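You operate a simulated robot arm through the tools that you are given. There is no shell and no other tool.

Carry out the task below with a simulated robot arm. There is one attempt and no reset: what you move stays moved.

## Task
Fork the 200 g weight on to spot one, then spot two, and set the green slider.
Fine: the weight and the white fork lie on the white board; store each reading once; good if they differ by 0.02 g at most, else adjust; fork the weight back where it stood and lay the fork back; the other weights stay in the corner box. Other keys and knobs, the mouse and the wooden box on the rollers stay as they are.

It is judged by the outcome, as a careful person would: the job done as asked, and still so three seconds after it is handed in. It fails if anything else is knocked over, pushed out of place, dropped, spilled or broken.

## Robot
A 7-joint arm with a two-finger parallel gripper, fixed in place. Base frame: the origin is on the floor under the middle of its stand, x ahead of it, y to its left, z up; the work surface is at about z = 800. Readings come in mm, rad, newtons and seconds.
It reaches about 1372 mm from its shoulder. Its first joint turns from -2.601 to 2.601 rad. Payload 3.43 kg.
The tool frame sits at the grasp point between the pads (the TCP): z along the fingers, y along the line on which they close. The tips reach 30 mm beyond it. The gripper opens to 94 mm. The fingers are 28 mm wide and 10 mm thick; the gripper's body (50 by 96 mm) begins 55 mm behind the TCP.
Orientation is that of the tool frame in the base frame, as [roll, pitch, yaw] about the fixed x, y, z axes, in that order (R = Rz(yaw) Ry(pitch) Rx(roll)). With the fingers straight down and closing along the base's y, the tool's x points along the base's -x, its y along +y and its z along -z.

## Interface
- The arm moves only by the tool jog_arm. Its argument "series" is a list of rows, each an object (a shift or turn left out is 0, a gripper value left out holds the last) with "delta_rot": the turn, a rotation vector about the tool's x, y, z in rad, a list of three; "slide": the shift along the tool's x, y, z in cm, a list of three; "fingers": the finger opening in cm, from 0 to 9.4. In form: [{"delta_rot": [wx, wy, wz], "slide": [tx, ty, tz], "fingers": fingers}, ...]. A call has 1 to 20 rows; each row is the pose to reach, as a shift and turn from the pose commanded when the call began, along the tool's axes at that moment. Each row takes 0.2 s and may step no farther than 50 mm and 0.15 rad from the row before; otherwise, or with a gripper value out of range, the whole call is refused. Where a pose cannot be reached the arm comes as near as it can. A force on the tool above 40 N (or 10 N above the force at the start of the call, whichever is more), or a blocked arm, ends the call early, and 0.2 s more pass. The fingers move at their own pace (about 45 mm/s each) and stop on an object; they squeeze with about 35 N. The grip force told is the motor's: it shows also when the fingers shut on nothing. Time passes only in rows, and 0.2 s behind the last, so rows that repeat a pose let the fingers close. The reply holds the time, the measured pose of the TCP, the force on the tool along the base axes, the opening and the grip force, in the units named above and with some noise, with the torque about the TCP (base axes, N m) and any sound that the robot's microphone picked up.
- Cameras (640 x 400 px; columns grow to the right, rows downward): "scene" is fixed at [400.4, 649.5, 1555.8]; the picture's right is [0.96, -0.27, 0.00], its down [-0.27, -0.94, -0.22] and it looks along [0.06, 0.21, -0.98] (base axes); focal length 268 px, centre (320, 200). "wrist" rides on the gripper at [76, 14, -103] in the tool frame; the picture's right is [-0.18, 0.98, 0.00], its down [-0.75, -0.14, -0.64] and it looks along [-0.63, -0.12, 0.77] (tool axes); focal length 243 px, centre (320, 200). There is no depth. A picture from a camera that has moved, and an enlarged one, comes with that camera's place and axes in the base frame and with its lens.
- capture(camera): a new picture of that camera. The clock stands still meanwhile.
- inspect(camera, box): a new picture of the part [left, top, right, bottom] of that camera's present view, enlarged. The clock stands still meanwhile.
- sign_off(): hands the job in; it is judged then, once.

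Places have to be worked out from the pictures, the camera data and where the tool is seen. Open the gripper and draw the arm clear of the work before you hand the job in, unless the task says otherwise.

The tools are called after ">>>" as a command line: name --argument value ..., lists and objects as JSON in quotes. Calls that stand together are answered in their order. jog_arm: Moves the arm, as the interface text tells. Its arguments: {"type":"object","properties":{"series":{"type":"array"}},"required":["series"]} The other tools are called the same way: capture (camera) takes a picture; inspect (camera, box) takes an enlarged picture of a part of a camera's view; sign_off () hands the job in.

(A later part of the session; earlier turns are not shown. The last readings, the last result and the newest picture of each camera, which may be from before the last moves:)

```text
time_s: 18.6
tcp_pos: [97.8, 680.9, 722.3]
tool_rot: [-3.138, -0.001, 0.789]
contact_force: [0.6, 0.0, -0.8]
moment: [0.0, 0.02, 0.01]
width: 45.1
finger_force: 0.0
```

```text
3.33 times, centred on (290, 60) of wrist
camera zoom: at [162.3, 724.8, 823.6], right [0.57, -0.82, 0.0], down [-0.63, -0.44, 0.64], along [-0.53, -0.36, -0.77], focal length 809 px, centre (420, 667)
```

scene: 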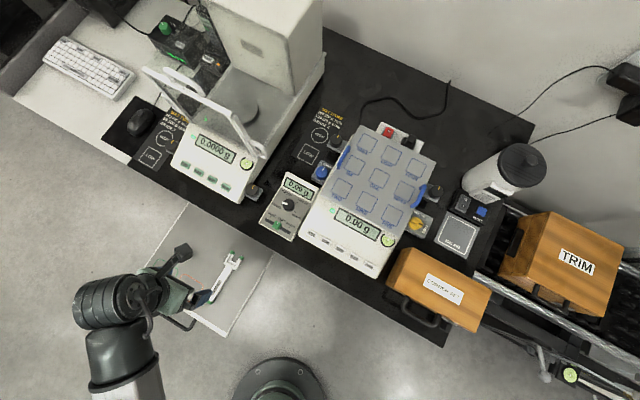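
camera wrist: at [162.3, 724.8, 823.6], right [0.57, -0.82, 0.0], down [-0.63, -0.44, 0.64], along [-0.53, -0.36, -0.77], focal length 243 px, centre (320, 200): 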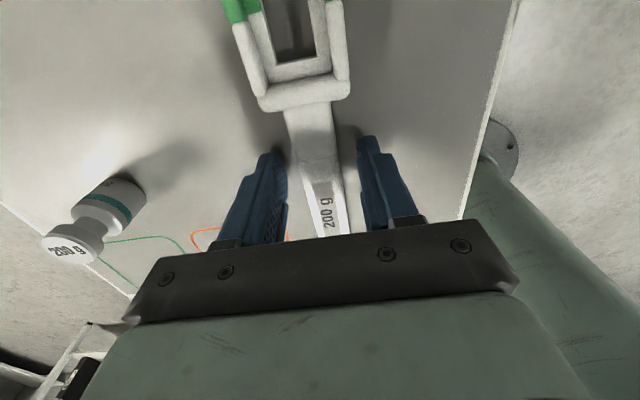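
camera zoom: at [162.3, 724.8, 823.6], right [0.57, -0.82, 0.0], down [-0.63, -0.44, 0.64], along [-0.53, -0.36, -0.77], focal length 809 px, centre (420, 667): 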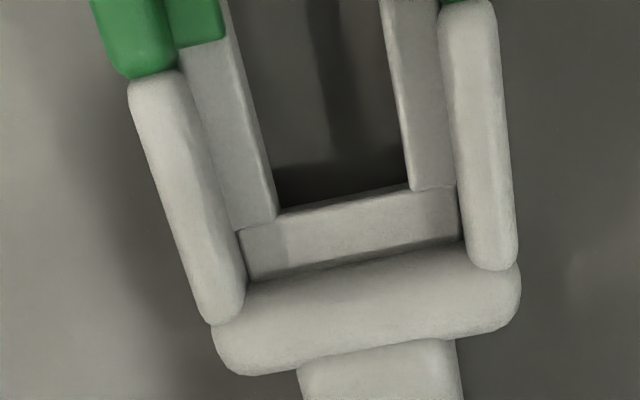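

Board surface is near z 685, weight height ≈53 mm with its neck at about z 716–725, fork ledge gap ≈19 mm, guard gap ≈31 mm. I lower 3 mm more and close on the handle.

>>> jog_arm --series '[{"slide": [0, 0, 0.3], "fingers": 4.5}, {"slide": [0, 0, 0.3], "fingers": 3.0}, {"slide": [0, 0, 0.3], "fingers": 1.5}, {"slide": [0, 0, 0.3], "fingers": 1.5}, {"slide": [0, 0, 0.3], "fingers": 1.5}]'

>>> capture --camera "wrist"

```text
time_s: 19.8
tcp_pos: [98.6, 680.0, 719.5]
tool_rot: [-3.139, 0.0, 0.788]
contact_force: [8.0, -8.0, 33.6]
moment: [-0.67, -0.45, -0.05]
width: 23.4
finger_force: 34.5
```

```text
taken
camera wrist: at [162.6, 724.0, 821.8], right [0.57, -0.82, 0.0], down [-0.63, -0.44, 0.64], along [-0.53, -0.36, -0.77], focal length 243 px, centre (320, 200)
```

wrist: 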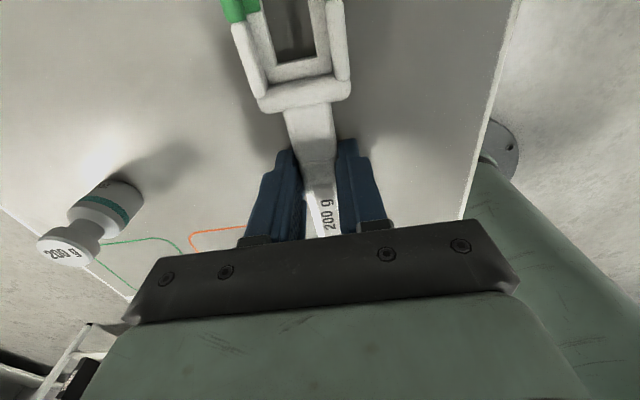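

The right fingertip touches the board (z ≈ 689) while the fork is gripped at 23.4 mm. I lift gently straight up to clear it and check the grip.

>>> jog_arm --series '[{"slide": [0, 0, -0.3], "fingers": 1.5}, {"slide": [0, 0, -0.8], "fingers": 1.5}, {"slide": [0, 0, -2.0], "fingers": 1.5}, {"slide": [0, 0, -4.0], "fingers": 1.5}, {"slide": [0, 0, -6.0], "fingers": 1.5}, {"slide": [0, 0, -6.0], "fingers": 1.5}]'

>>> capture --camera "wrist"

>>> inspect --camera "scene" --box '[140, 220, 300, 340]'

```text
time_s: 21.2
tcp_pos: [98.4, 680.0, 779.3]
tool_rot: [-3.139, 0.002, 0.789]
contact_force: [0.4, -0.9, -0.9]
moment: [0.01, -0.01, -0.02]
width: 23.4
finger_force: 35.4
```

```text
taken
camera wrist: at [163.1, 724.7, 880.5], right [0.57, -0.82, 0.0], down [-0.63, -0.44, 0.64], along [-0.53, -0.36, -0.77], focal length 243 px, centre (320, 200)
```

wrist: 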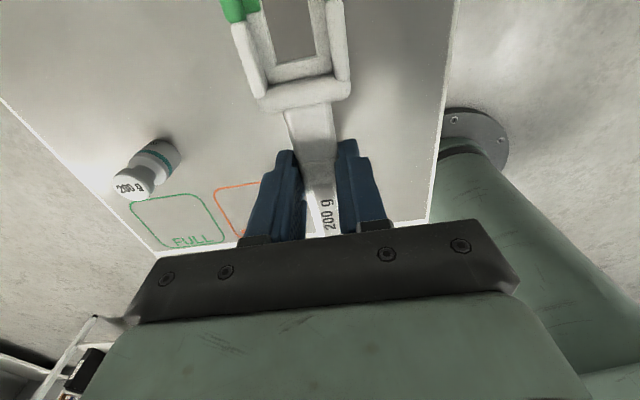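

```text
3.33 times, centred on (220, 280) of scene
camera zoom: at [400.4, 649.5, 1555.8], right [0.96, -0.27, 0.0], down [-0.27, -0.94, -0.22], along [0.06, 0.21, -0.98], focal length 893 px, centre (653, -67)
```

zoom: 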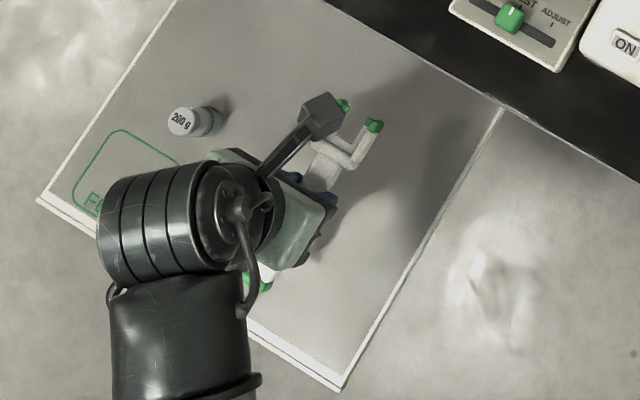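

The fork is held firmly and lifted (grip 23.4 mm, original lay-down pose TCP ≈ (98.5, 680.0, 720), yaw 0.788). I enlarge the head to fix the prong geometry in the tool frame.

>>> inspect --camera "wrist" --box '[210, 0, 370, 120]'

>>> inspect --camera "wrist" --box '[100, 125, 200, 215]'

>>> inspect --camera "scene" --box '[205, 238, 265, 283]'

```text
3.33 times, centred on (290, 60) of wrist
camera zoom: at [163.1, 724.7, 880.5], right [0.57, -0.82, 0.0], down [-0.63, -0.44, 0.64], along [-0.53, -0.36, -0.77], focal length 809 px, centre (420, 667)
```

zoom: 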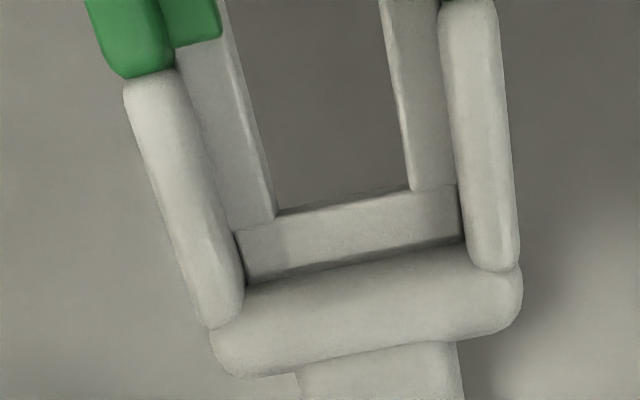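

```text
4.44 times, centred on (150, 170) of wrist
camera zoom: at [163.1, 724.7, 880.5], right [0.57, -0.82, 0.0], down [-0.63, -0.44, 0.64], along [-0.53, -0.36, -0.77], focal length 1078 px, centre (1076, 333)
```

zoom: 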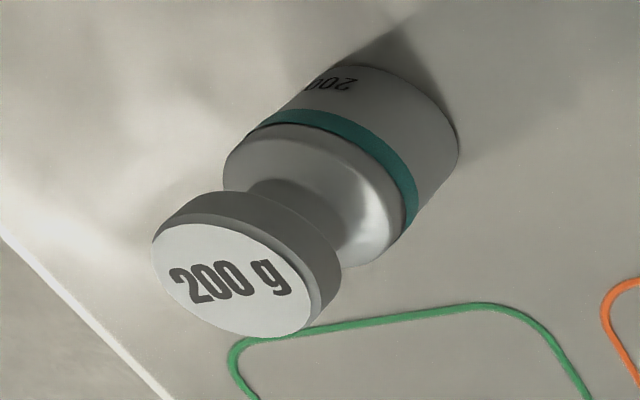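

```text
8.89 times, centred on (235, 260) of scene
camera zoom: at [400.4, 649.5, 1555.8], right [0.96, -0.27, 0.0], down [-0.27, -0.94, -0.22], along [0.06, 0.21, -0.98], focal length 2380 px, centre (1076, -338)
```

zoom: 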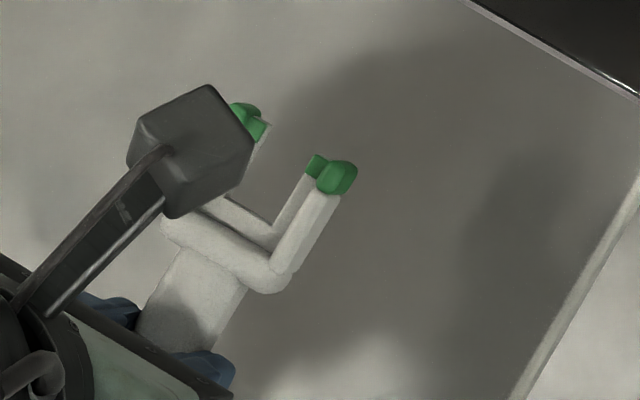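

I need the neck diameter and its height precisely, so I enlarge the weight more from this oblique view.

>>> inspect --camera "wrist" --box '[110, 132, 190, 207]'

>>> inspect --camera "wrist" --box '[130, 150, 178, 190]'

```text
5.33 times, centred on (150, 170) of wrist
camera zoom: at [163.1, 724.7, 880.5], right [0.57, -0.82, 0.0], down [-0.63, -0.44, 0.64], along [-0.53, -0.36, -0.77], focal length 1294 px, centre (1227, 363)
```

zoom: 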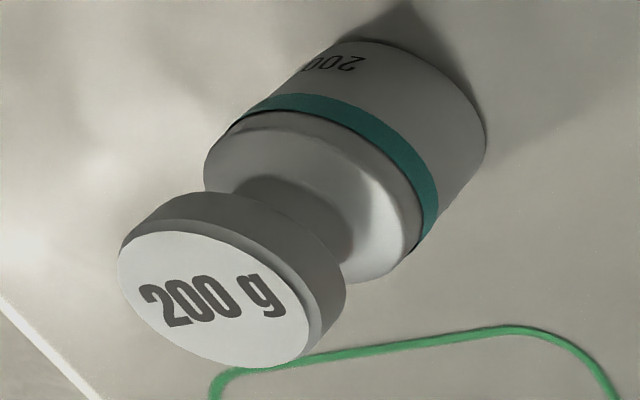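

```text
10.00 times, centred on (154, 170) of wrist
camera zoom: at [163.1, 724.7, 880.5], right [0.57, -0.82, 0.0], down [-0.63, -0.44, 0.64], along [-0.53, -0.36, -0.77], focal length 2426 px, centre (1980, 500)
```

zoom: 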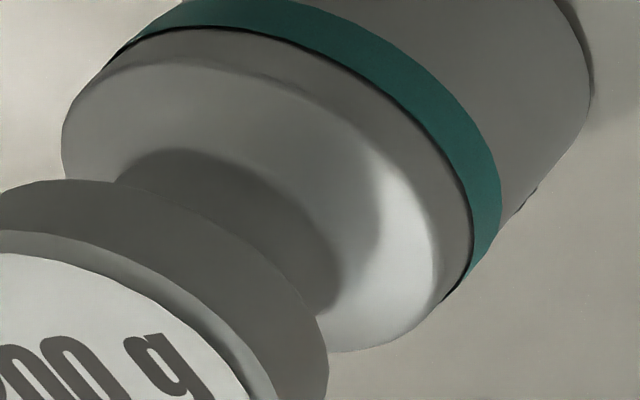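

The neck is about 16 mm across, from z ≈ 720 to the knob's underside at z ≈ 730, so the ledge height in the fork matters. I raise the fork and roll it about its own axis so the scene camera can see its side profile.

>>> jog_arm --series '[{"slide": [0, 0, -4.5], "fingers": 1.5}, {"slide": [0, 0, -9], "fingers": 1.5}, {"slide": [0, 0, -13.5], "fingers": 1.5}, {"slide": [0, 0, -17], "delta_rot": [-0.1, 0, 0], "fingers": 1.5}, {"slide": [0, 0, -17], "delta_rot": [-0.25, 0, 0], "fingers": 1.5}, {"slide": [0, 0, -17], "delta_rot": [-0.4, 0, 0], "fingers": 1.5}, {"slide": [0, 0, -17], "delta_rot": [-0.55, 0, 0], "fingers": 1.5}, {"slide": [0, 0, -17], "delta_rot": [-0.7, 0, 0], "fingers": 1.5}, {"slide": [0, 0, -17], "delta_rot": [-0.85, 0, 0], "fingers": 1.5}, {"slide": [0, 0, -17], "delta_rot": [-1.0, 0, 0], "fingers": 1.5}]'

>>> capture --camera "scene"

```text
time_s: 23.4
tcp_pos: [204.9, 683.6, 853.3]
tool_rot: [2.209, -0.075, 0.898]
contact_force: [0.5, 1.2, 0.2]
moment: [0.0, 0.01, 0.02]
width: 23.4
finger_force: 35.1
out of reach, approached as far as the arm can: row 7, 8, 9, 10
```

```text
taken
```

scene: 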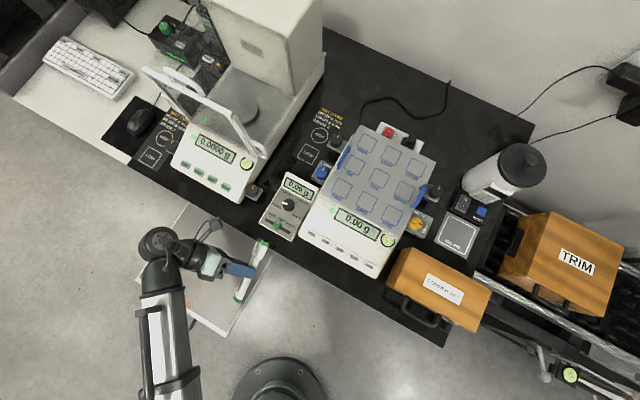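

The arm came only as near as it could and drifted over toward the bench edge, but with no contact. I look at the fork's profile from here.

>>> inspect --camera "scene" --box '[225, 230, 281, 310]'

>>> inspect --camera "scene" --box '[235, 232, 275, 272]'

>>> capture --camera "wrist"

```text
5.00 times, centred on (253, 270) of scene
camera zoom: at [400.4, 649.5, 1555.8], right [0.96, -0.27, 0.0], down [-0.27, -0.94, -0.22], along [0.06, 0.21, -0.98], focal length 1339 px, centre (655, -150)
```

zoom: 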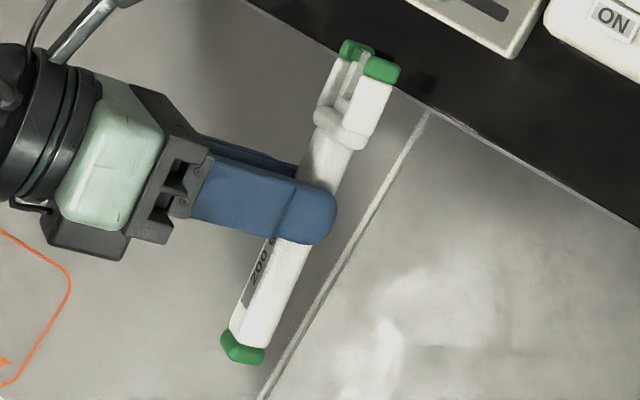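

```text
10.00 times, centred on (255, 252) of scene
camera zoom: at [400.4, 649.5, 1555.8], right [0.96, -0.27, 0.0], down [-0.27, -0.94, -0.22], along [0.06, 0.21, -0.98], focal length 2678 px, centre (970, -320)
```

zoom: 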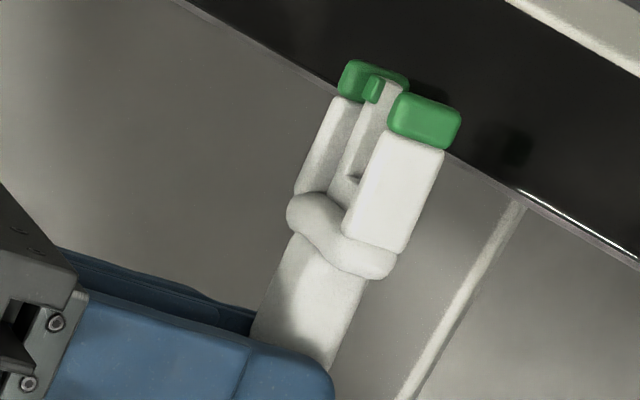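

```text
taken
camera wrist: at [191.3, 785.5, 930.7], right [0.31, -0.55, 0.77], down [-0.95, -0.23, 0.21], along [0.06, -0.8, -0.6], focal length 243 px, centre (320, 200)
```

wrist: 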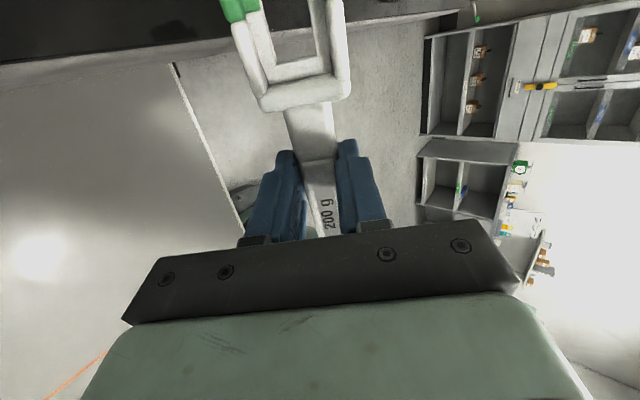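

The side view shows the fork's walls spanning tool z ≈ 14.7–30.5 mm, flat bottom level with the tips. I zoom in further on the head to find the ledge's height.

>>> inspect --camera "scene" --box '[260, 236, 284, 260]'

>>> inspect --camera "scene" --box '[252, 234, 284, 264]'

```text
16.00 times, centred on (272, 248) of scene
camera zoom: at [400.4, 649.5, 1555.8], right [0.96, -0.27, 0.0], down [-0.27, -0.94, -0.22], along [0.06, 0.21, -0.98], focal length 4284 px, centre (1088, -568)
```

zoom: 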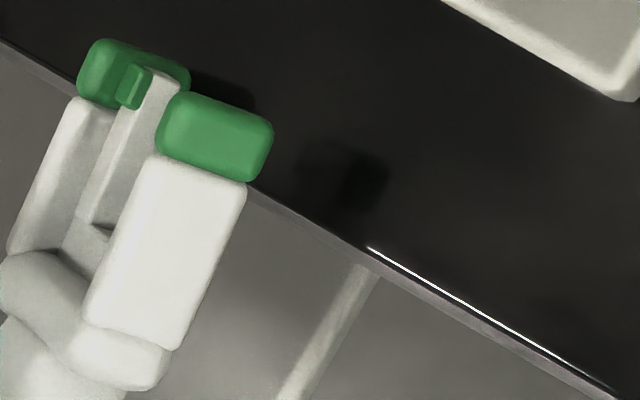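

```text
13.33 times, centred on (268, 249) of scene
camera zoom: at [400.4, 649.5, 1555.8], right [0.96, -0.27, 0.0], down [-0.27, -0.94, -0.22], along [0.06, 0.21, -0.98], focal length 3570 px, centre (1013, -453)
```

zoom: 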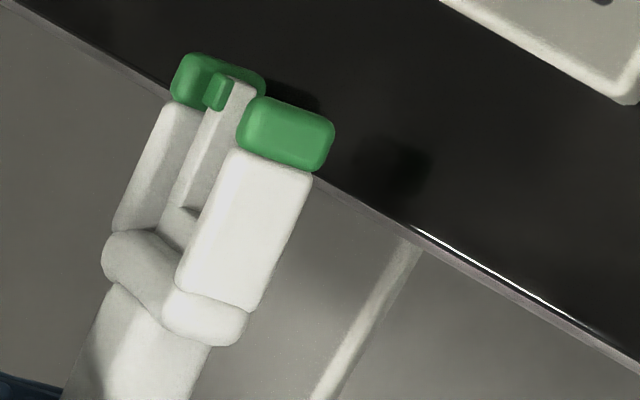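

I use the wrist camera, which always sees the held fork the same way, at higher zoom to measure the ledge's thickness.

>>> inspect --camera "wrist" --box '[255, 20, 305, 70]'

>>> inspect --camera "wrist" --box '[225, 0, 355, 70]'

```text
8.00 times, centred on (280, 45) of wrist
camera zoom: at [191.3, 785.5, 930.7], right [0.31, -0.55, 0.77], down [-0.95, -0.23, 0.21], along [0.06, -0.8, -0.6], focal length 1941 px, centre (640, 1440)
```

zoom: 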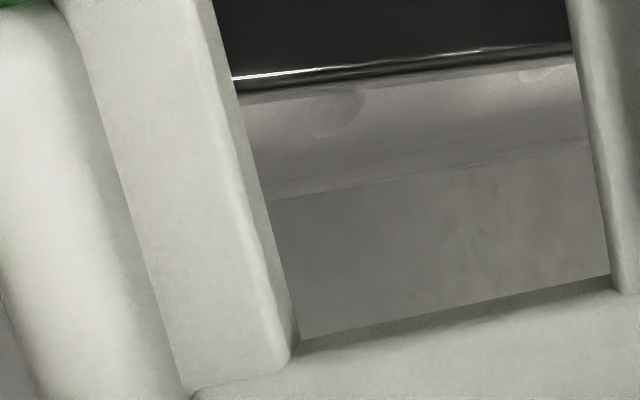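

```text
4.92 times, centred on (290, 35) of wrist
camera zoom: at [191.3, 785.5, 930.7], right [0.31, -0.55, 0.77], down [-0.95, -0.23, 0.21], along [0.06, -0.8, -0.6], focal length 1194 px, centre (468, 1012)
```

zoom: 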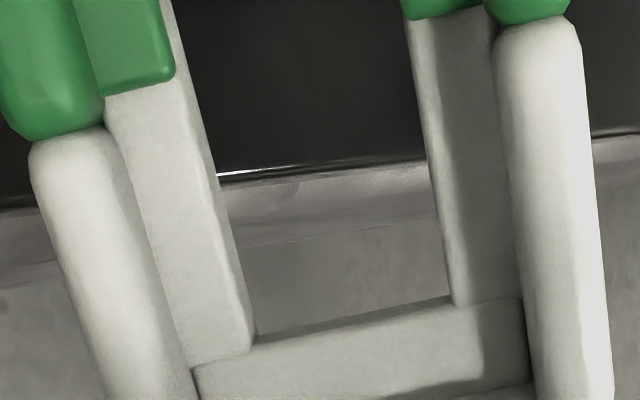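

The ledge is about 6 mm thick, at tool z ≈ 20.4–26.4 mm, so it centres in the weight's neck (720–730) at TCP z ≈ 748. I now bring the tool back upright, away from the bench, to a pose above the board.

>>> jog_arm --series '[{"slide": [-0.82, -0.08, -1.2], "delta_rot": [0.116, -0.0151, 0.0083], "fingers": 1.5}, {"slide": [-1.64, -0.17, -2.4], "delta_rot": [0.232, -0.0302, 0.0167], "fingers": 1.5}, {"slide": [-2.46, -0.25, -3.6], "delta_rot": [0.348, -0.0452, 0.025], "fingers": 1.5}, {"slide": [-3.28, -0.34, -4.8], "delta_rot": [0.464, -0.0603, 0.0334], "fingers": 1.5}, {"slide": [-4.1, -0.42, -6.0], "delta_rot": [0.58, -0.0754, 0.0417], "fingers": 1.5}, {"slide": [-4.92, -0.5, -7.2], "delta_rot": [0.696, -0.0905, 0.05], "fingers": 1.5}, {"slide": [-5.74, -0.59, -8.4], "delta_rot": [0.812, -0.1055, 0.0584], "fingers": 1.5}, {"slide": [-6.55, -0.67, -9.59], "delta_rot": [0.9275, -0.1206, 0.0667], "fingers": 1.5}, {"slide": [-6.55, -0.67, -9.59], "delta_rot": [0.9275, -0.1206, 0.0667], "fingers": 1.5}]'

>>> capture --camera "wrist"

>>> capture --camera "scene"

```text
time_s: 25.4
tcp_pos: [97.9, 681.9, 898.1]
tool_rot: [-3.137, 0.002, 0.786]
contact_force: [0.3, 0.7, -1.0]
moment: [0.01, -0.01, 0.01]
width: 23.4
finger_force: 35.2
```

```text
taken
camera wrist: at [163.1, 726.3, 1000.5], right [0.57, -0.82, 0.0], down [-0.63, -0.43, 0.64], along [-0.53, -0.36, -0.77], focal length 243 px, centre (320, 200)
```

wrist: 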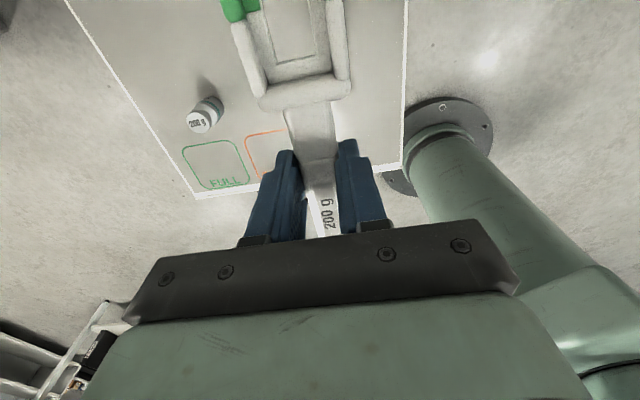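

```text
taken
```

scene: 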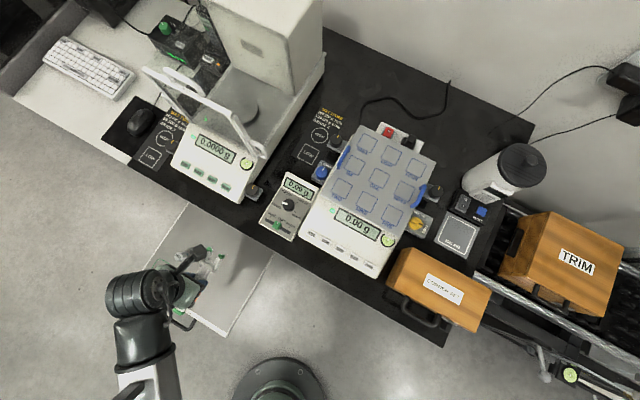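

Upright again at (98, 682, 898). I move across to the insertion line for the weight, about 129 mm behind it along heading 45°, and descend to z ≈ 758.

>>> jog_arm --series '[{"slide": [-2.66, -2.8, 0], "fingers": 1.5}, {"slide": [-5.32, -5.6, 0], "fingers": 1.5}, {"slide": [-7.98, -8.4, 0], "fingers": 1.5}, {"slide": [-10.64, -11.2, 0], "fingers": 1.5}, {"slide": [-13.31, -13.97, 0], "fingers": 1.5}, {"slide": [-13.31, -13.97, 3.5], "fingers": 1.5}, {"slide": [-13.31, -13.97, 7], "fingers": 1.5}, {"slide": [-13.31, -13.97, 10.5], "fingers": 1.5}, {"slide": [-13.31, -13.97, 14], "fingers": 1.5}, {"slide": [-13.31, -13.97, 14], "fingers": 1.5}]'

>>> inspect --camera "scene" --box '[150, 230, 214, 280]'

>>> capture --camera "wrist"

```text
time_s: 27.6
tcp_pos: [-93.8, 687.0, 759.6]
tool_rot: [-3.14, 0.001, 0.786]
contact_force: [0.5, -0.1, -1.2]
moment: [0.01, 0.0, 0.01]
width: 23.1
finger_force: 35.4
```

```text
8.00 times, centred on (182, 255) of scene
camera zoom: at [400.4, 649.5, 1555.8], right [0.96, -0.27, 0.0], down [-0.27, -0.94, -0.22], along [0.06, 0.21, -0.98], focal length 2142 px, centre (1424, -240)
```

zoom: 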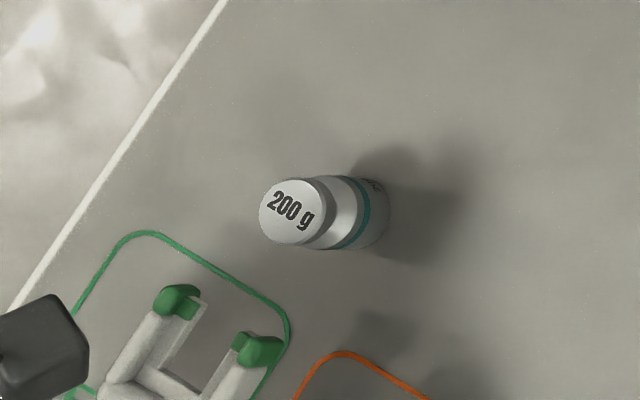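

```text
taken
camera wrist: at [-29.8, 731.4, 860.7], right [0.57, -0.82, 0.0], down [-0.63, -0.43, 0.64], along [-0.53, -0.36, -0.77], focal length 243 px, centre (320, 200)
```

wrist: 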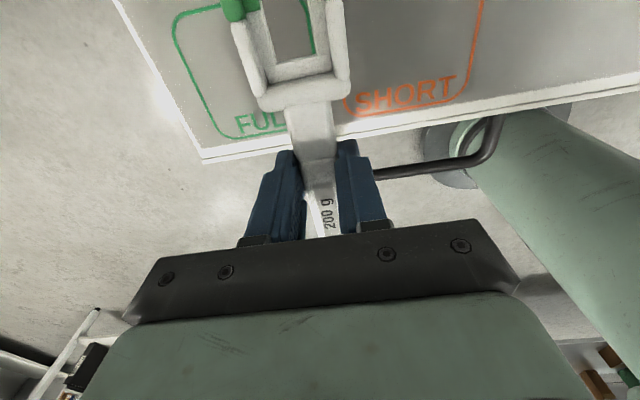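

The scene camera sees prongs and weight clearly; the ledge top and knob top are now at nearly the same height, so I compare their lines directly at higher zoom.

>>> inspect --camera "scene" --box '[158, 248, 198, 280]'

```text
12.50 times, centred on (178, 264) of scene
camera zoom: at [400.4, 649.5, 1555.8], right [0.96, -0.27, 0.0], down [-0.27, -0.94, -0.22], along [0.06, 0.21, -0.98], focal length 3347 px, centre (2095, -600)
```

zoom: 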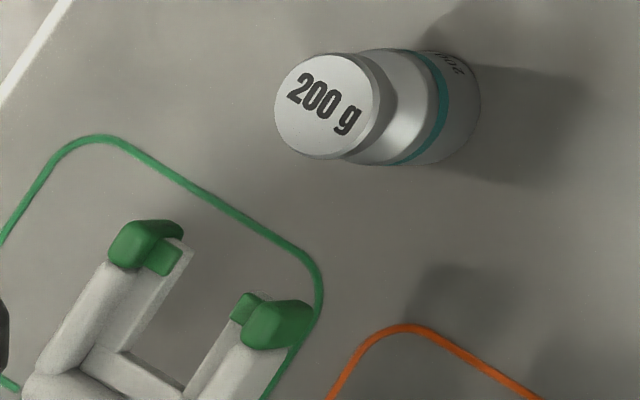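

The fork's centreline is about 0.6 mm to the tool's +y side of the weight's axis, which lies 128 mm ahead. I correct that, drop to ledge height (TCP z 748.4) and advance 20 mm for a check.

>>> jog_arm --series '[{"slide": [0, -0.06, 0.6], "fingers": 1.5}, {"slide": [0, -0.06, 1.12], "fingers": 1.5}, {"slide": [1.0, -0.06, 1.12], "fingers": 1.5}, {"slide": [2.0, -0.06, 1.12], "fingers": 1.5}, {"slide": [2.0, -0.06, 1.12], "fingers": 1.5}]'

>>> inspect --camera "scene" --box '[162, 242, 202, 274]'

```text
time_s: 28.8
tcp_pos: [-81.4, 701.1, 748.0]
tool_rot: [-3.14, 0.001, 0.788]
contact_force: [1.1, 0.0, -0.8]
moment: [-0.01, -0.02, -0.01]
width: 23.2
finger_force: 34.3
```

```text
12.50 times, centred on (182, 258) of scene
camera zoom: at [400.4, 649.5, 1555.8], right [0.96, -0.27, 0.0], down [-0.27, -0.94, -0.22], along [0.06, 0.21, -0.98], focal length 3347 px, centre (2045, -525)
```

zoom: 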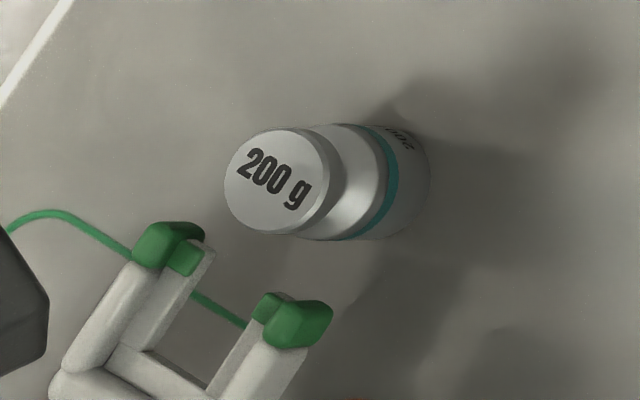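

Now at ledge height with the tips about 20 mm from the neck. I zoom to recheck lateral alignment of prong edges against the weight's axis.

>>> inspect --camera "scene" --box '[164, 254, 186, 274]'

>>> inspect --camera "scene" --box '[172, 246, 192, 260]'

```text
16.00 times, centred on (175, 264) of scene
camera zoom: at [400.4, 649.5, 1555.8], right [0.96, -0.27, 0.0], down [-0.27, -0.94, -0.22], along [0.06, 0.21, -0.98], focal length 4284 px, centre (2640, -824)
```

zoom: 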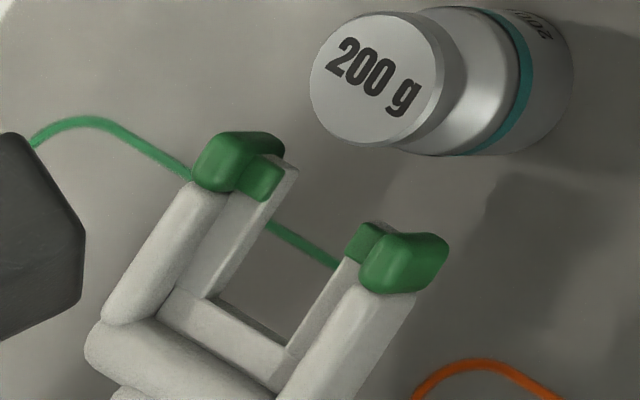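

```text
16.00 times, centred on (182, 253) of scene
camera zoom: at [400.4, 649.5, 1555.8], right [0.96, -0.27, 0.0], down [-0.27, -0.94, -0.22], along [0.06, 0.21, -0.98], focal length 4284 px, centre (2528, -648)
```

zoom: 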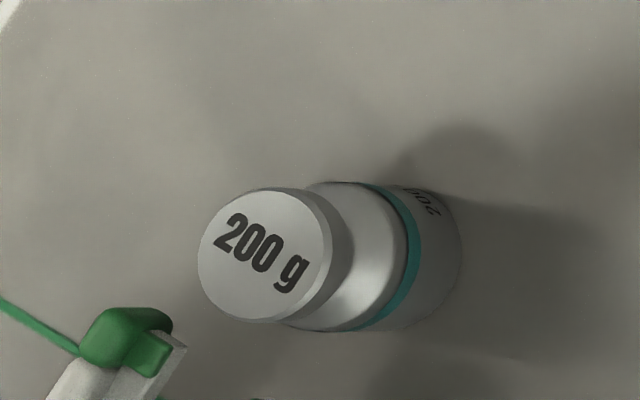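

Alignment looks within about half a millimetre. I advance 13 mm so the ledge tips just reach under the knob's rim, and check that the weight has not moved.

>>> jog_arm --series '[{"slide": [0.5, 0, 0], "fingers": 1.5}, {"slide": [0.9, 0, 0], "fingers": 1.5}, {"slide": [1.3, 0, 0], "fingers": 1.5}, {"slide": [1.3, 0, 0], "fingers": 1.5}]'

>>> inspect --camera "scene" --box '[168, 244, 192, 266]'

>>> inspect --camera "scene" --box '[172, 246, 192, 260]'

>>> inspect --camera "wrist" --box '[200, 0, 400, 110]'

```text
time_s: 29.8
tcp_pos: [-71.8, 711.1, 748.3]
tool_rot: [-3.14, 0.003, 0.788]
contact_force: [-0.3, -0.4, -0.6]
moment: [-0.04, -0.05, -0.03]
width: 23.3
finger_force: 35.5
```

```text
16.00 times, centred on (180, 255) of scene
camera zoom: at [400.4, 649.5, 1555.8], right [0.96, -0.27, 0.0], down [-0.27, -0.94, -0.22], along [0.06, 0.21, -0.98], focal length 4284 px, centre (2560, -680)
```

zoom: 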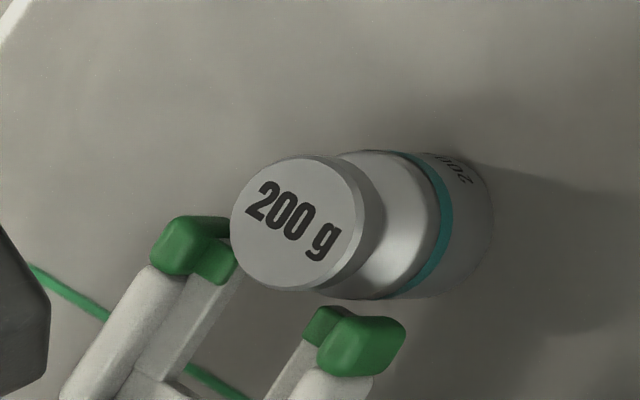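

```text
16.00 times, centred on (182, 253) of scene
camera zoom: at [400.4, 649.5, 1555.8], right [0.96, -0.27, 0.0], down [-0.27, -0.94, -0.22], along [0.06, 0.21, -0.98], focal length 4284 px, centre (2528, -648)
```

zoom: 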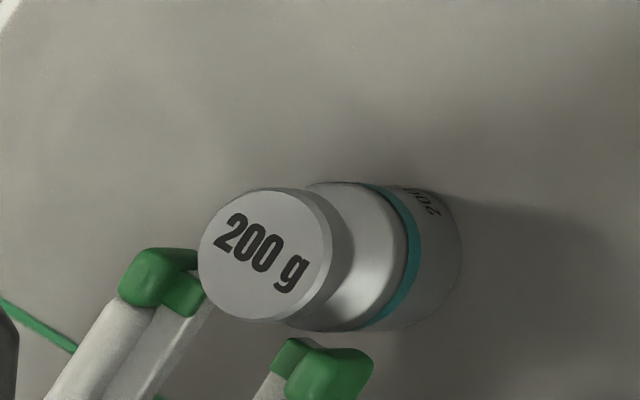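

```text
3.20 times, centred on (300, 55) of wrist
camera zoom: at [-7.5, 754.3, 850.0], right [0.57, -0.82, 0.0], down [-0.63, -0.43, 0.64], along [-0.53, -0.36, -0.77], focal length 776 px, centre (384, 664)
```

zoom: 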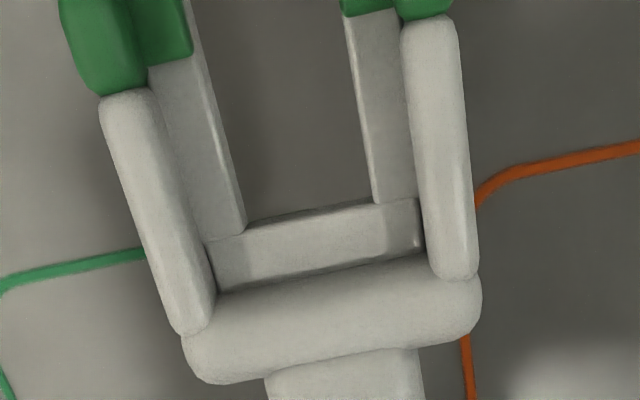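

The weight hasn't moved; the fork sits about 0.7 mm to the −y side. I correct +0.7 mm sideways and advance another 14 mm around the neck.

>>> jog_arm --series '[{"slide": [0, 0.07, 0], "fingers": 1.5}, {"slide": [0.4, 0.07, 0], "fingers": 1.5}, {"slide": [0.8, 0.07, 0], "fingers": 1.5}, {"slide": [1.1, 0.07, 0], "fingers": 1.5}, {"slide": [1.4, 0.07, 0], "fingers": 1.5}, {"slide": [1.4, 0.07, 0], "fingers": 1.5}]'

>>> inspect --camera "scene" --box '[172, 246, 192, 260]'

>>> inspect --camera "wrist" --box '[200, 0, 400, 110]'

```text
time_s: 31.2
tcp_pos: [-59.7, 720.0, 748.9]
tool_rot: [-3.14, 0.002, 0.787]
contact_force: [0.3, 0.6, -0.4]
moment: [-0.02, 0.0, 0.04]
width: 23.3
finger_force: 34.9
```

```text
16.00 times, centred on (182, 253) of scene
camera zoom: at [400.4, 649.5, 1555.8], right [0.96, -0.27, 0.0], down [-0.27, -0.94, -0.22], along [0.06, 0.21, -0.98], focal length 4284 px, centre (2528, -648)
```

zoom: 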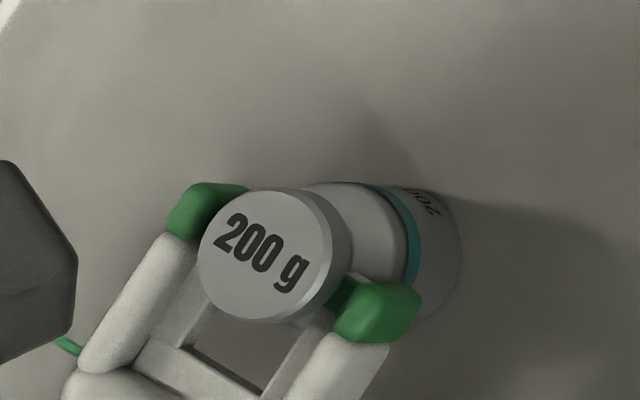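

```text
3.20 times, centred on (300, 55) of wrist
camera zoom: at [3.1, 763.8, 849.7], right [0.57, -0.82, 0.0], down [-0.63, -0.43, 0.64], along [-0.53, -0.36, -0.77], focal length 776 px, centre (384, 664)
```

zoom: 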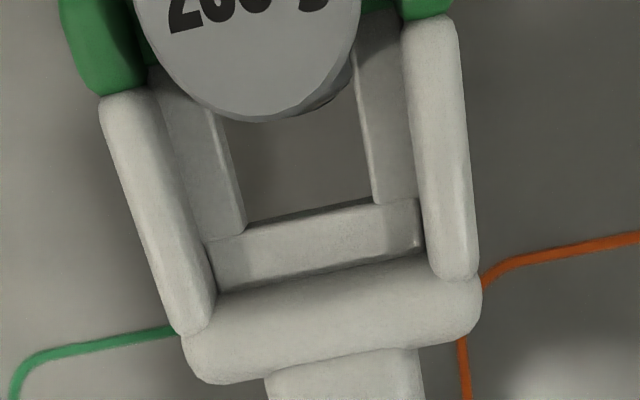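

The prongs now straddle the neck with the weight unmoved. The knob looks ~0.6 mm toward −y, so I nudge −0.5 mm and advance the last 11 mm to seat it.

>>> jog_arm --series '[{"slide": [0.1, -0.05, 0], "fingers": 1.5}, {"slide": [0.5, -0.05, 0], "fingers": 1.5}, {"slide": [0.8, -0.05, 0], "fingers": 1.5}, {"slide": [1.1, -0.05, 0], "fingers": 1.5}, {"slide": [1.1, -0.05, 0], "fingers": 1.5}]'

>>> inspect --camera "scene" --box '[172, 246, 192, 260]'

>>> inspect --camera "wrist" --box '[200, 0, 400, 110]'

```text
time_s: 32.4
tcp_pos: [-53.3, 728.8, 747.4]
tool_rot: [-3.139, 0.002, 0.787]
contact_force: [-1.2, 0.0, -0.8]
moment: [0.0, -0.03, 0.03]
width: 23.1
finger_force: 34.4
```

```text
16.00 times, centred on (182, 253) of scene
camera zoom: at [400.4, 649.5, 1555.8], right [0.96, -0.27, 0.0], down [-0.27, -0.94, -0.22], along [0.06, 0.21, -0.98], focal length 4284 px, centre (2528, -648)
```

zoom: 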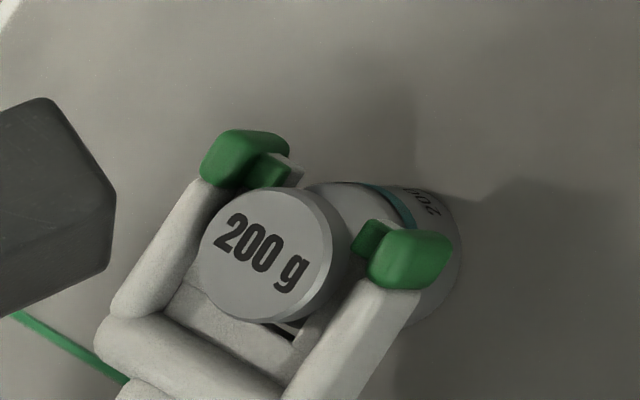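

```text
3.20 times, centred on (300, 55) of wrist
camera zoom: at [10.6, 772.0, 849.8], right [0.57, -0.82, 0.0], down [-0.63, -0.43, 0.64], along [-0.53, -0.36, -0.77], focal length 776 px, centre (384, 664)
```

zoom: 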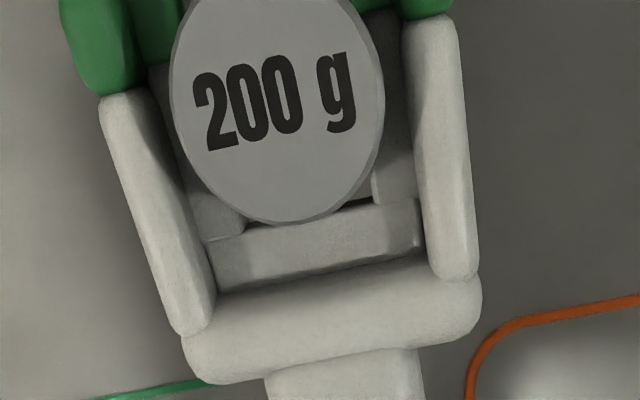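

The knob is seated centrally between the guards and the weight still stands where it was. I lift slowly to take the weight on the ledge.

>>> jog_arm --series '[{"slide": [0, 0, -0.2], "fingers": 1.5}, {"slide": [0, 0, -0.4], "fingers": 1.5}, {"slide": [0, 0, -0.6], "fingers": 1.5}, {"slide": [0, 0, -0.9], "fingers": 1.5}, {"slide": [0, 0, -1.2], "fingers": 1.5}, {"slide": [0, 0, -1.2], "fingers": 1.5}]'

>>> inspect --camera "scene" --box '[166, 242, 198, 264]'

>>> inspect --camera "wrist" --box '[200, 0, 400, 110]'

```text
time_s: 33.8
tcp_pos: [-53.3, 727.4, 760.8]
tool_rot: [-3.14, 0.001, 0.788]
contact_force: [-1.2, -0.1, -2.5]
moment: [-0.1, 0.08, 0.02]
width: 23.2
finger_force: 35.1
```

```text
16.00 times, centred on (182, 253) of scene
camera zoom: at [400.4, 649.5, 1555.8], right [0.96, -0.27, 0.0], down [-0.27, -0.94, -0.22], along [0.06, 0.21, -0.98], focal length 4284 px, centre (2528, -648)
```

zoom: 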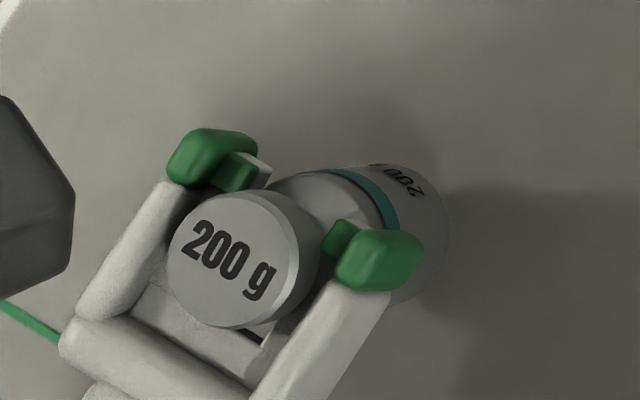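

```text
3.20 times, centred on (300, 55) of wrist
camera zoom: at [10.5, 771.7, 861.5], right [0.57, -0.82, 0.0], down [-0.63, -0.43, 0.64], along [-0.53, -0.36, -0.77], focal length 776 px, centre (384, 664)
```

zoom: 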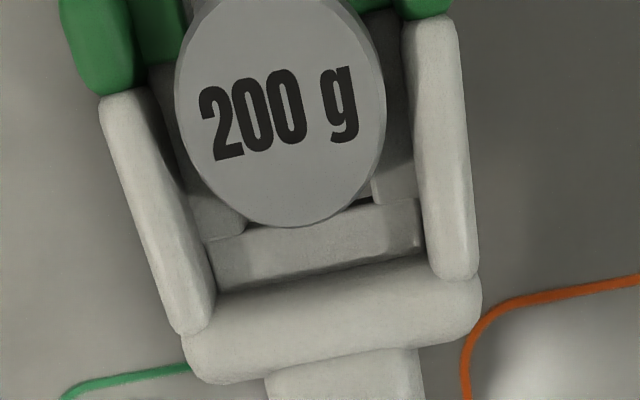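

The load is on the fork (about 2 N more), but the weight seems to hang slightly tilted in the scene view. I hold still a moment and look again.

>>> jog_arm --series '[{"slide": [0, 0, 0], "fingers": 1.5}, {"slide": [0, 0, 0], "fingers": 1.5}, {"slide": [0, 0, 0], "fingers": 1.5}]'

>>> inspect --camera "scene" --box '[172, 244, 196, 262]'

>>> inspect --camera "wrist" --box '[240, 0, 360, 75]'

```text
time_s: 34.6
tcp_pos: [-53.0, 727.4, 760.1]
tool_rot: [-3.139, 0.002, 0.786]
contact_force: [0.4, -0.4, -1.6]
moment: [-0.13, 0.1, 0.0]
width: 23.4
finger_force: 35.2
```

```text
16.00 times, centred on (184, 253) of scene
camera zoom: at [400.4, 649.5, 1555.8], right [0.96, -0.27, 0.0], down [-0.27, -0.94, -0.22], along [0.06, 0.21, -0.98], focal length 4284 px, centre (2496, -648)
```

zoom: 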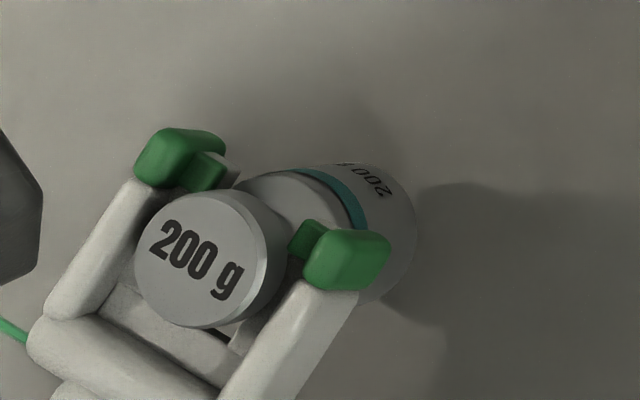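

```text
5.33 times, centred on (300, 38) of wrist
camera zoom: at [10.5, 771.8, 861.5], right [0.57, -0.82, 0.0], down [-0.63, -0.43, 0.64], along [-0.53, -0.36, -0.77], focal length 1294 px, centre (427, 1067)
```

zoom: 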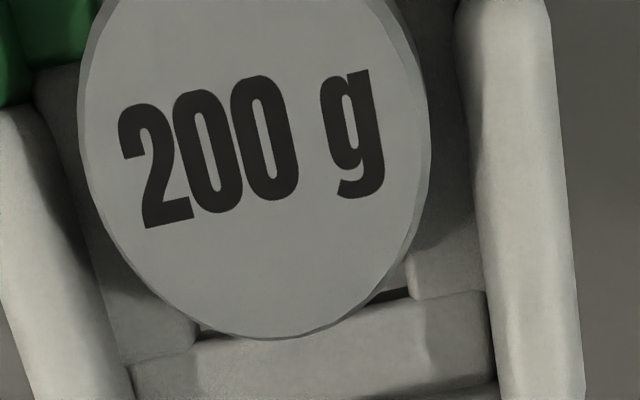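

The knob's front is resting on the raised green pads at the prong tips, tilting the weight about 7°; it must go ~5.5 mm deeper behind the pads. I lower it back onto the board and check that it stands upright.

>>> jog_arm --series '[{"slide": [0, 0, 0.3], "fingers": 1.5}, {"slide": [0, 0, 0.6], "fingers": 1.5}, {"slide": [0, 0, 0.9], "fingers": 1.5}, {"slide": [0, 0, 1.15], "fingers": 1.5}, {"slide": [0, 0, 1.28], "fingers": 1.5}, {"slide": [0, 0, 1.28], "fingers": 1.5}]'

>>> inspect --camera "scene" --box '[172, 246, 192, 260]'

>>> inspect --camera "wrist" --box '[200, 0, 400, 110]'

```text
time_s: 36.0
tcp_pos: [-54.6, 726.5, 747.4]
tool_rot: [-3.139, 0.001, 0.786]
contact_force: [-0.1, 0.2, -0.6]
moment: [0.03, -0.03, -0.01]
width: 23.1
finger_force: 34.9
```

```text
16.00 times, centred on (182, 253) of scene
camera zoom: at [400.4, 649.5, 1555.8], right [0.96, -0.27, 0.0], down [-0.27, -0.94, -0.22], along [0.06, 0.21, -0.98], focal length 4284 px, centre (2528, -648)
```

zoom: 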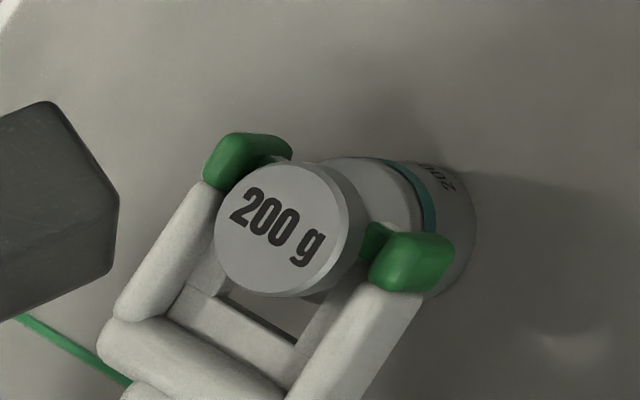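

```text
3.20 times, centred on (300, 55) of wrist
camera zoom: at [10.4, 771.5, 848.8], right [0.57, -0.82, 0.0], down [-0.63, -0.43, 0.64], along [-0.53, -0.36, -0.77], focal length 776 px, centre (384, 664)
```

zoom: 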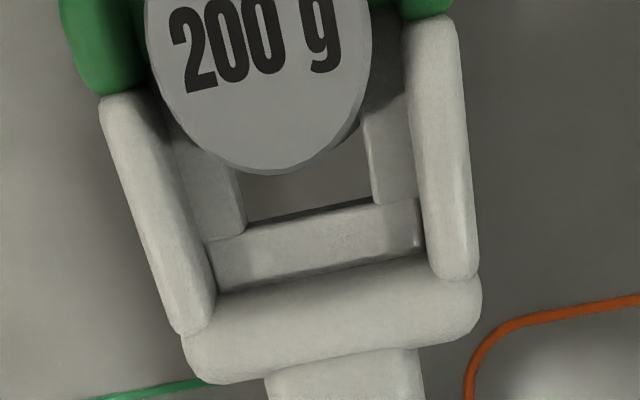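

The weight stands upright again, shifted about 5 mm along the fork's heading. I advance 10.7 mm deeper at this height so the knob comes behind the pads, then check.

>>> jog_arm --series '[{"slide": [0.3, 0, 0], "fingers": 1.5}, {"slide": [0.6, 0, 0], "fingers": 1.5}, {"slide": [0.85, 0, 0], "fingers": 1.5}, {"slide": [1.07, 0, 0], "fingers": 1.5}, {"slide": [1.07, 0, 0], "fingers": 1.5}]'

>>> inspect --camera "scene" --box '[172, 246, 192, 260]'

>>> inspect --camera "wrist" --box '[200, 0, 400, 110]'

```text
time_s: 37.2
tcp_pos: [-45.8, 734.9, 748.0]
tool_rot: [-3.14, 0.002, 0.787]
contact_force: [-0.2, -0.1, -0.1]
moment: [0.03, -0.01, -0.03]
width: 23.4
finger_force: 34.8
```

```text
16.00 times, centred on (182, 253) of scene
camera zoom: at [400.4, 649.5, 1555.8], right [0.96, -0.27, 0.0], down [-0.27, -0.94, -0.22], along [0.06, 0.21, -0.98], focal length 4284 px, centre (2528, -648)
```

zoom: 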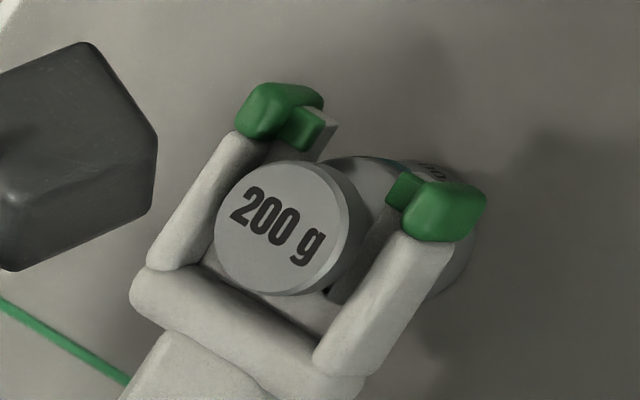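

```text
3.20 times, centred on (300, 55) of wrist
camera zoom: at [17.9, 779.1, 848.9], right [0.57, -0.82, 0.0], down [-0.63, -0.43, 0.64], along [-0.53, -0.36, -0.77], focal length 776 px, centre (384, 664)
```

zoom: 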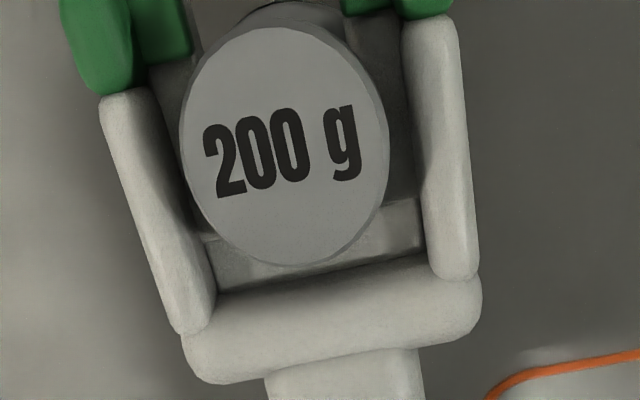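

The weight hasn't moved and the knob now sits behind the pads (axis ~65.7 mm ahead of the TCP). I lift slowly again.

>>> jog_arm --series '[{"slide": [0, 0, -0.2], "fingers": 1.5}, {"slide": [0, 0, -0.4], "fingers": 1.5}, {"slide": [0, 0, -0.6], "fingers": 1.5}, {"slide": [0, 0, -0.9], "fingers": 1.5}, {"slide": [0, 0, -1.2], "fingers": 1.5}, {"slide": [0, 0, -1.2], "fingers": 1.5}, {"slide": [0, 0, -1.2], "fingers": 1.5}]'

>>> inspect --camera "scene" --box '[172, 244, 196, 262]'

>>> inspect --camera "wrist" --box '[200, 0, 400, 110]'

```text
time_s: 38.8
tcp_pos: [-46.4, 734.4, 759.4]
tool_rot: [-3.14, 0.002, 0.786]
contact_force: [0.4, 0.2, -2.5]
moment: [-0.11, 0.12, 0.01]
width: 23.3
finger_force: 35.2
```

```text
16.00 times, centred on (184, 253) of scene
camera zoom: at [400.4, 649.5, 1555.8], right [0.96, -0.27, 0.0], down [-0.27, -0.94, -0.22], along [0.06, 0.21, -0.98], focal length 4284 px, centre (2496, -648)
```

zoom: 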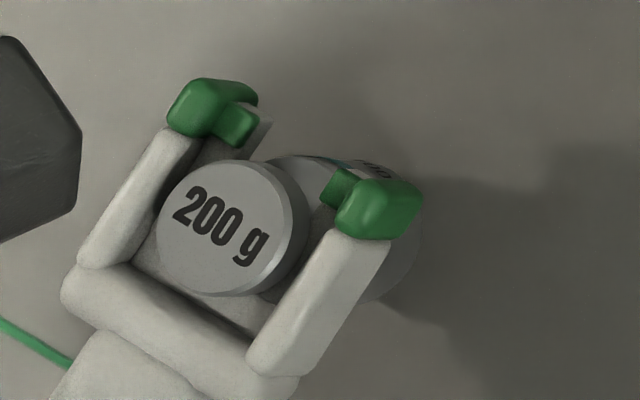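

```text
3.20 times, centred on (300, 55) of wrist
camera zoom: at [17.6, 779.4, 861.0], right [0.57, -0.82, 0.0], down [-0.63, -0.43, 0.64], along [-0.53, -0.36, -0.77], focal length 776 px, centre (384, 664)
```

zoom: 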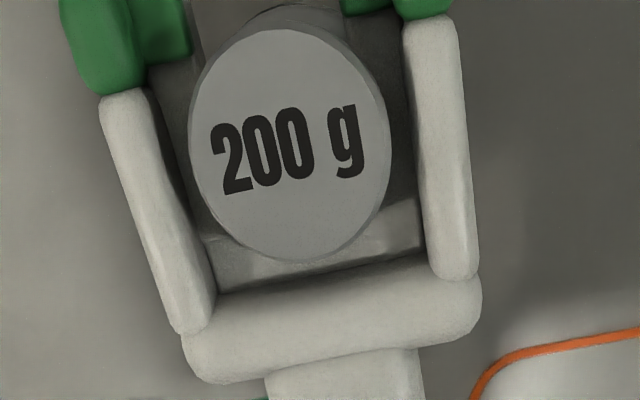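

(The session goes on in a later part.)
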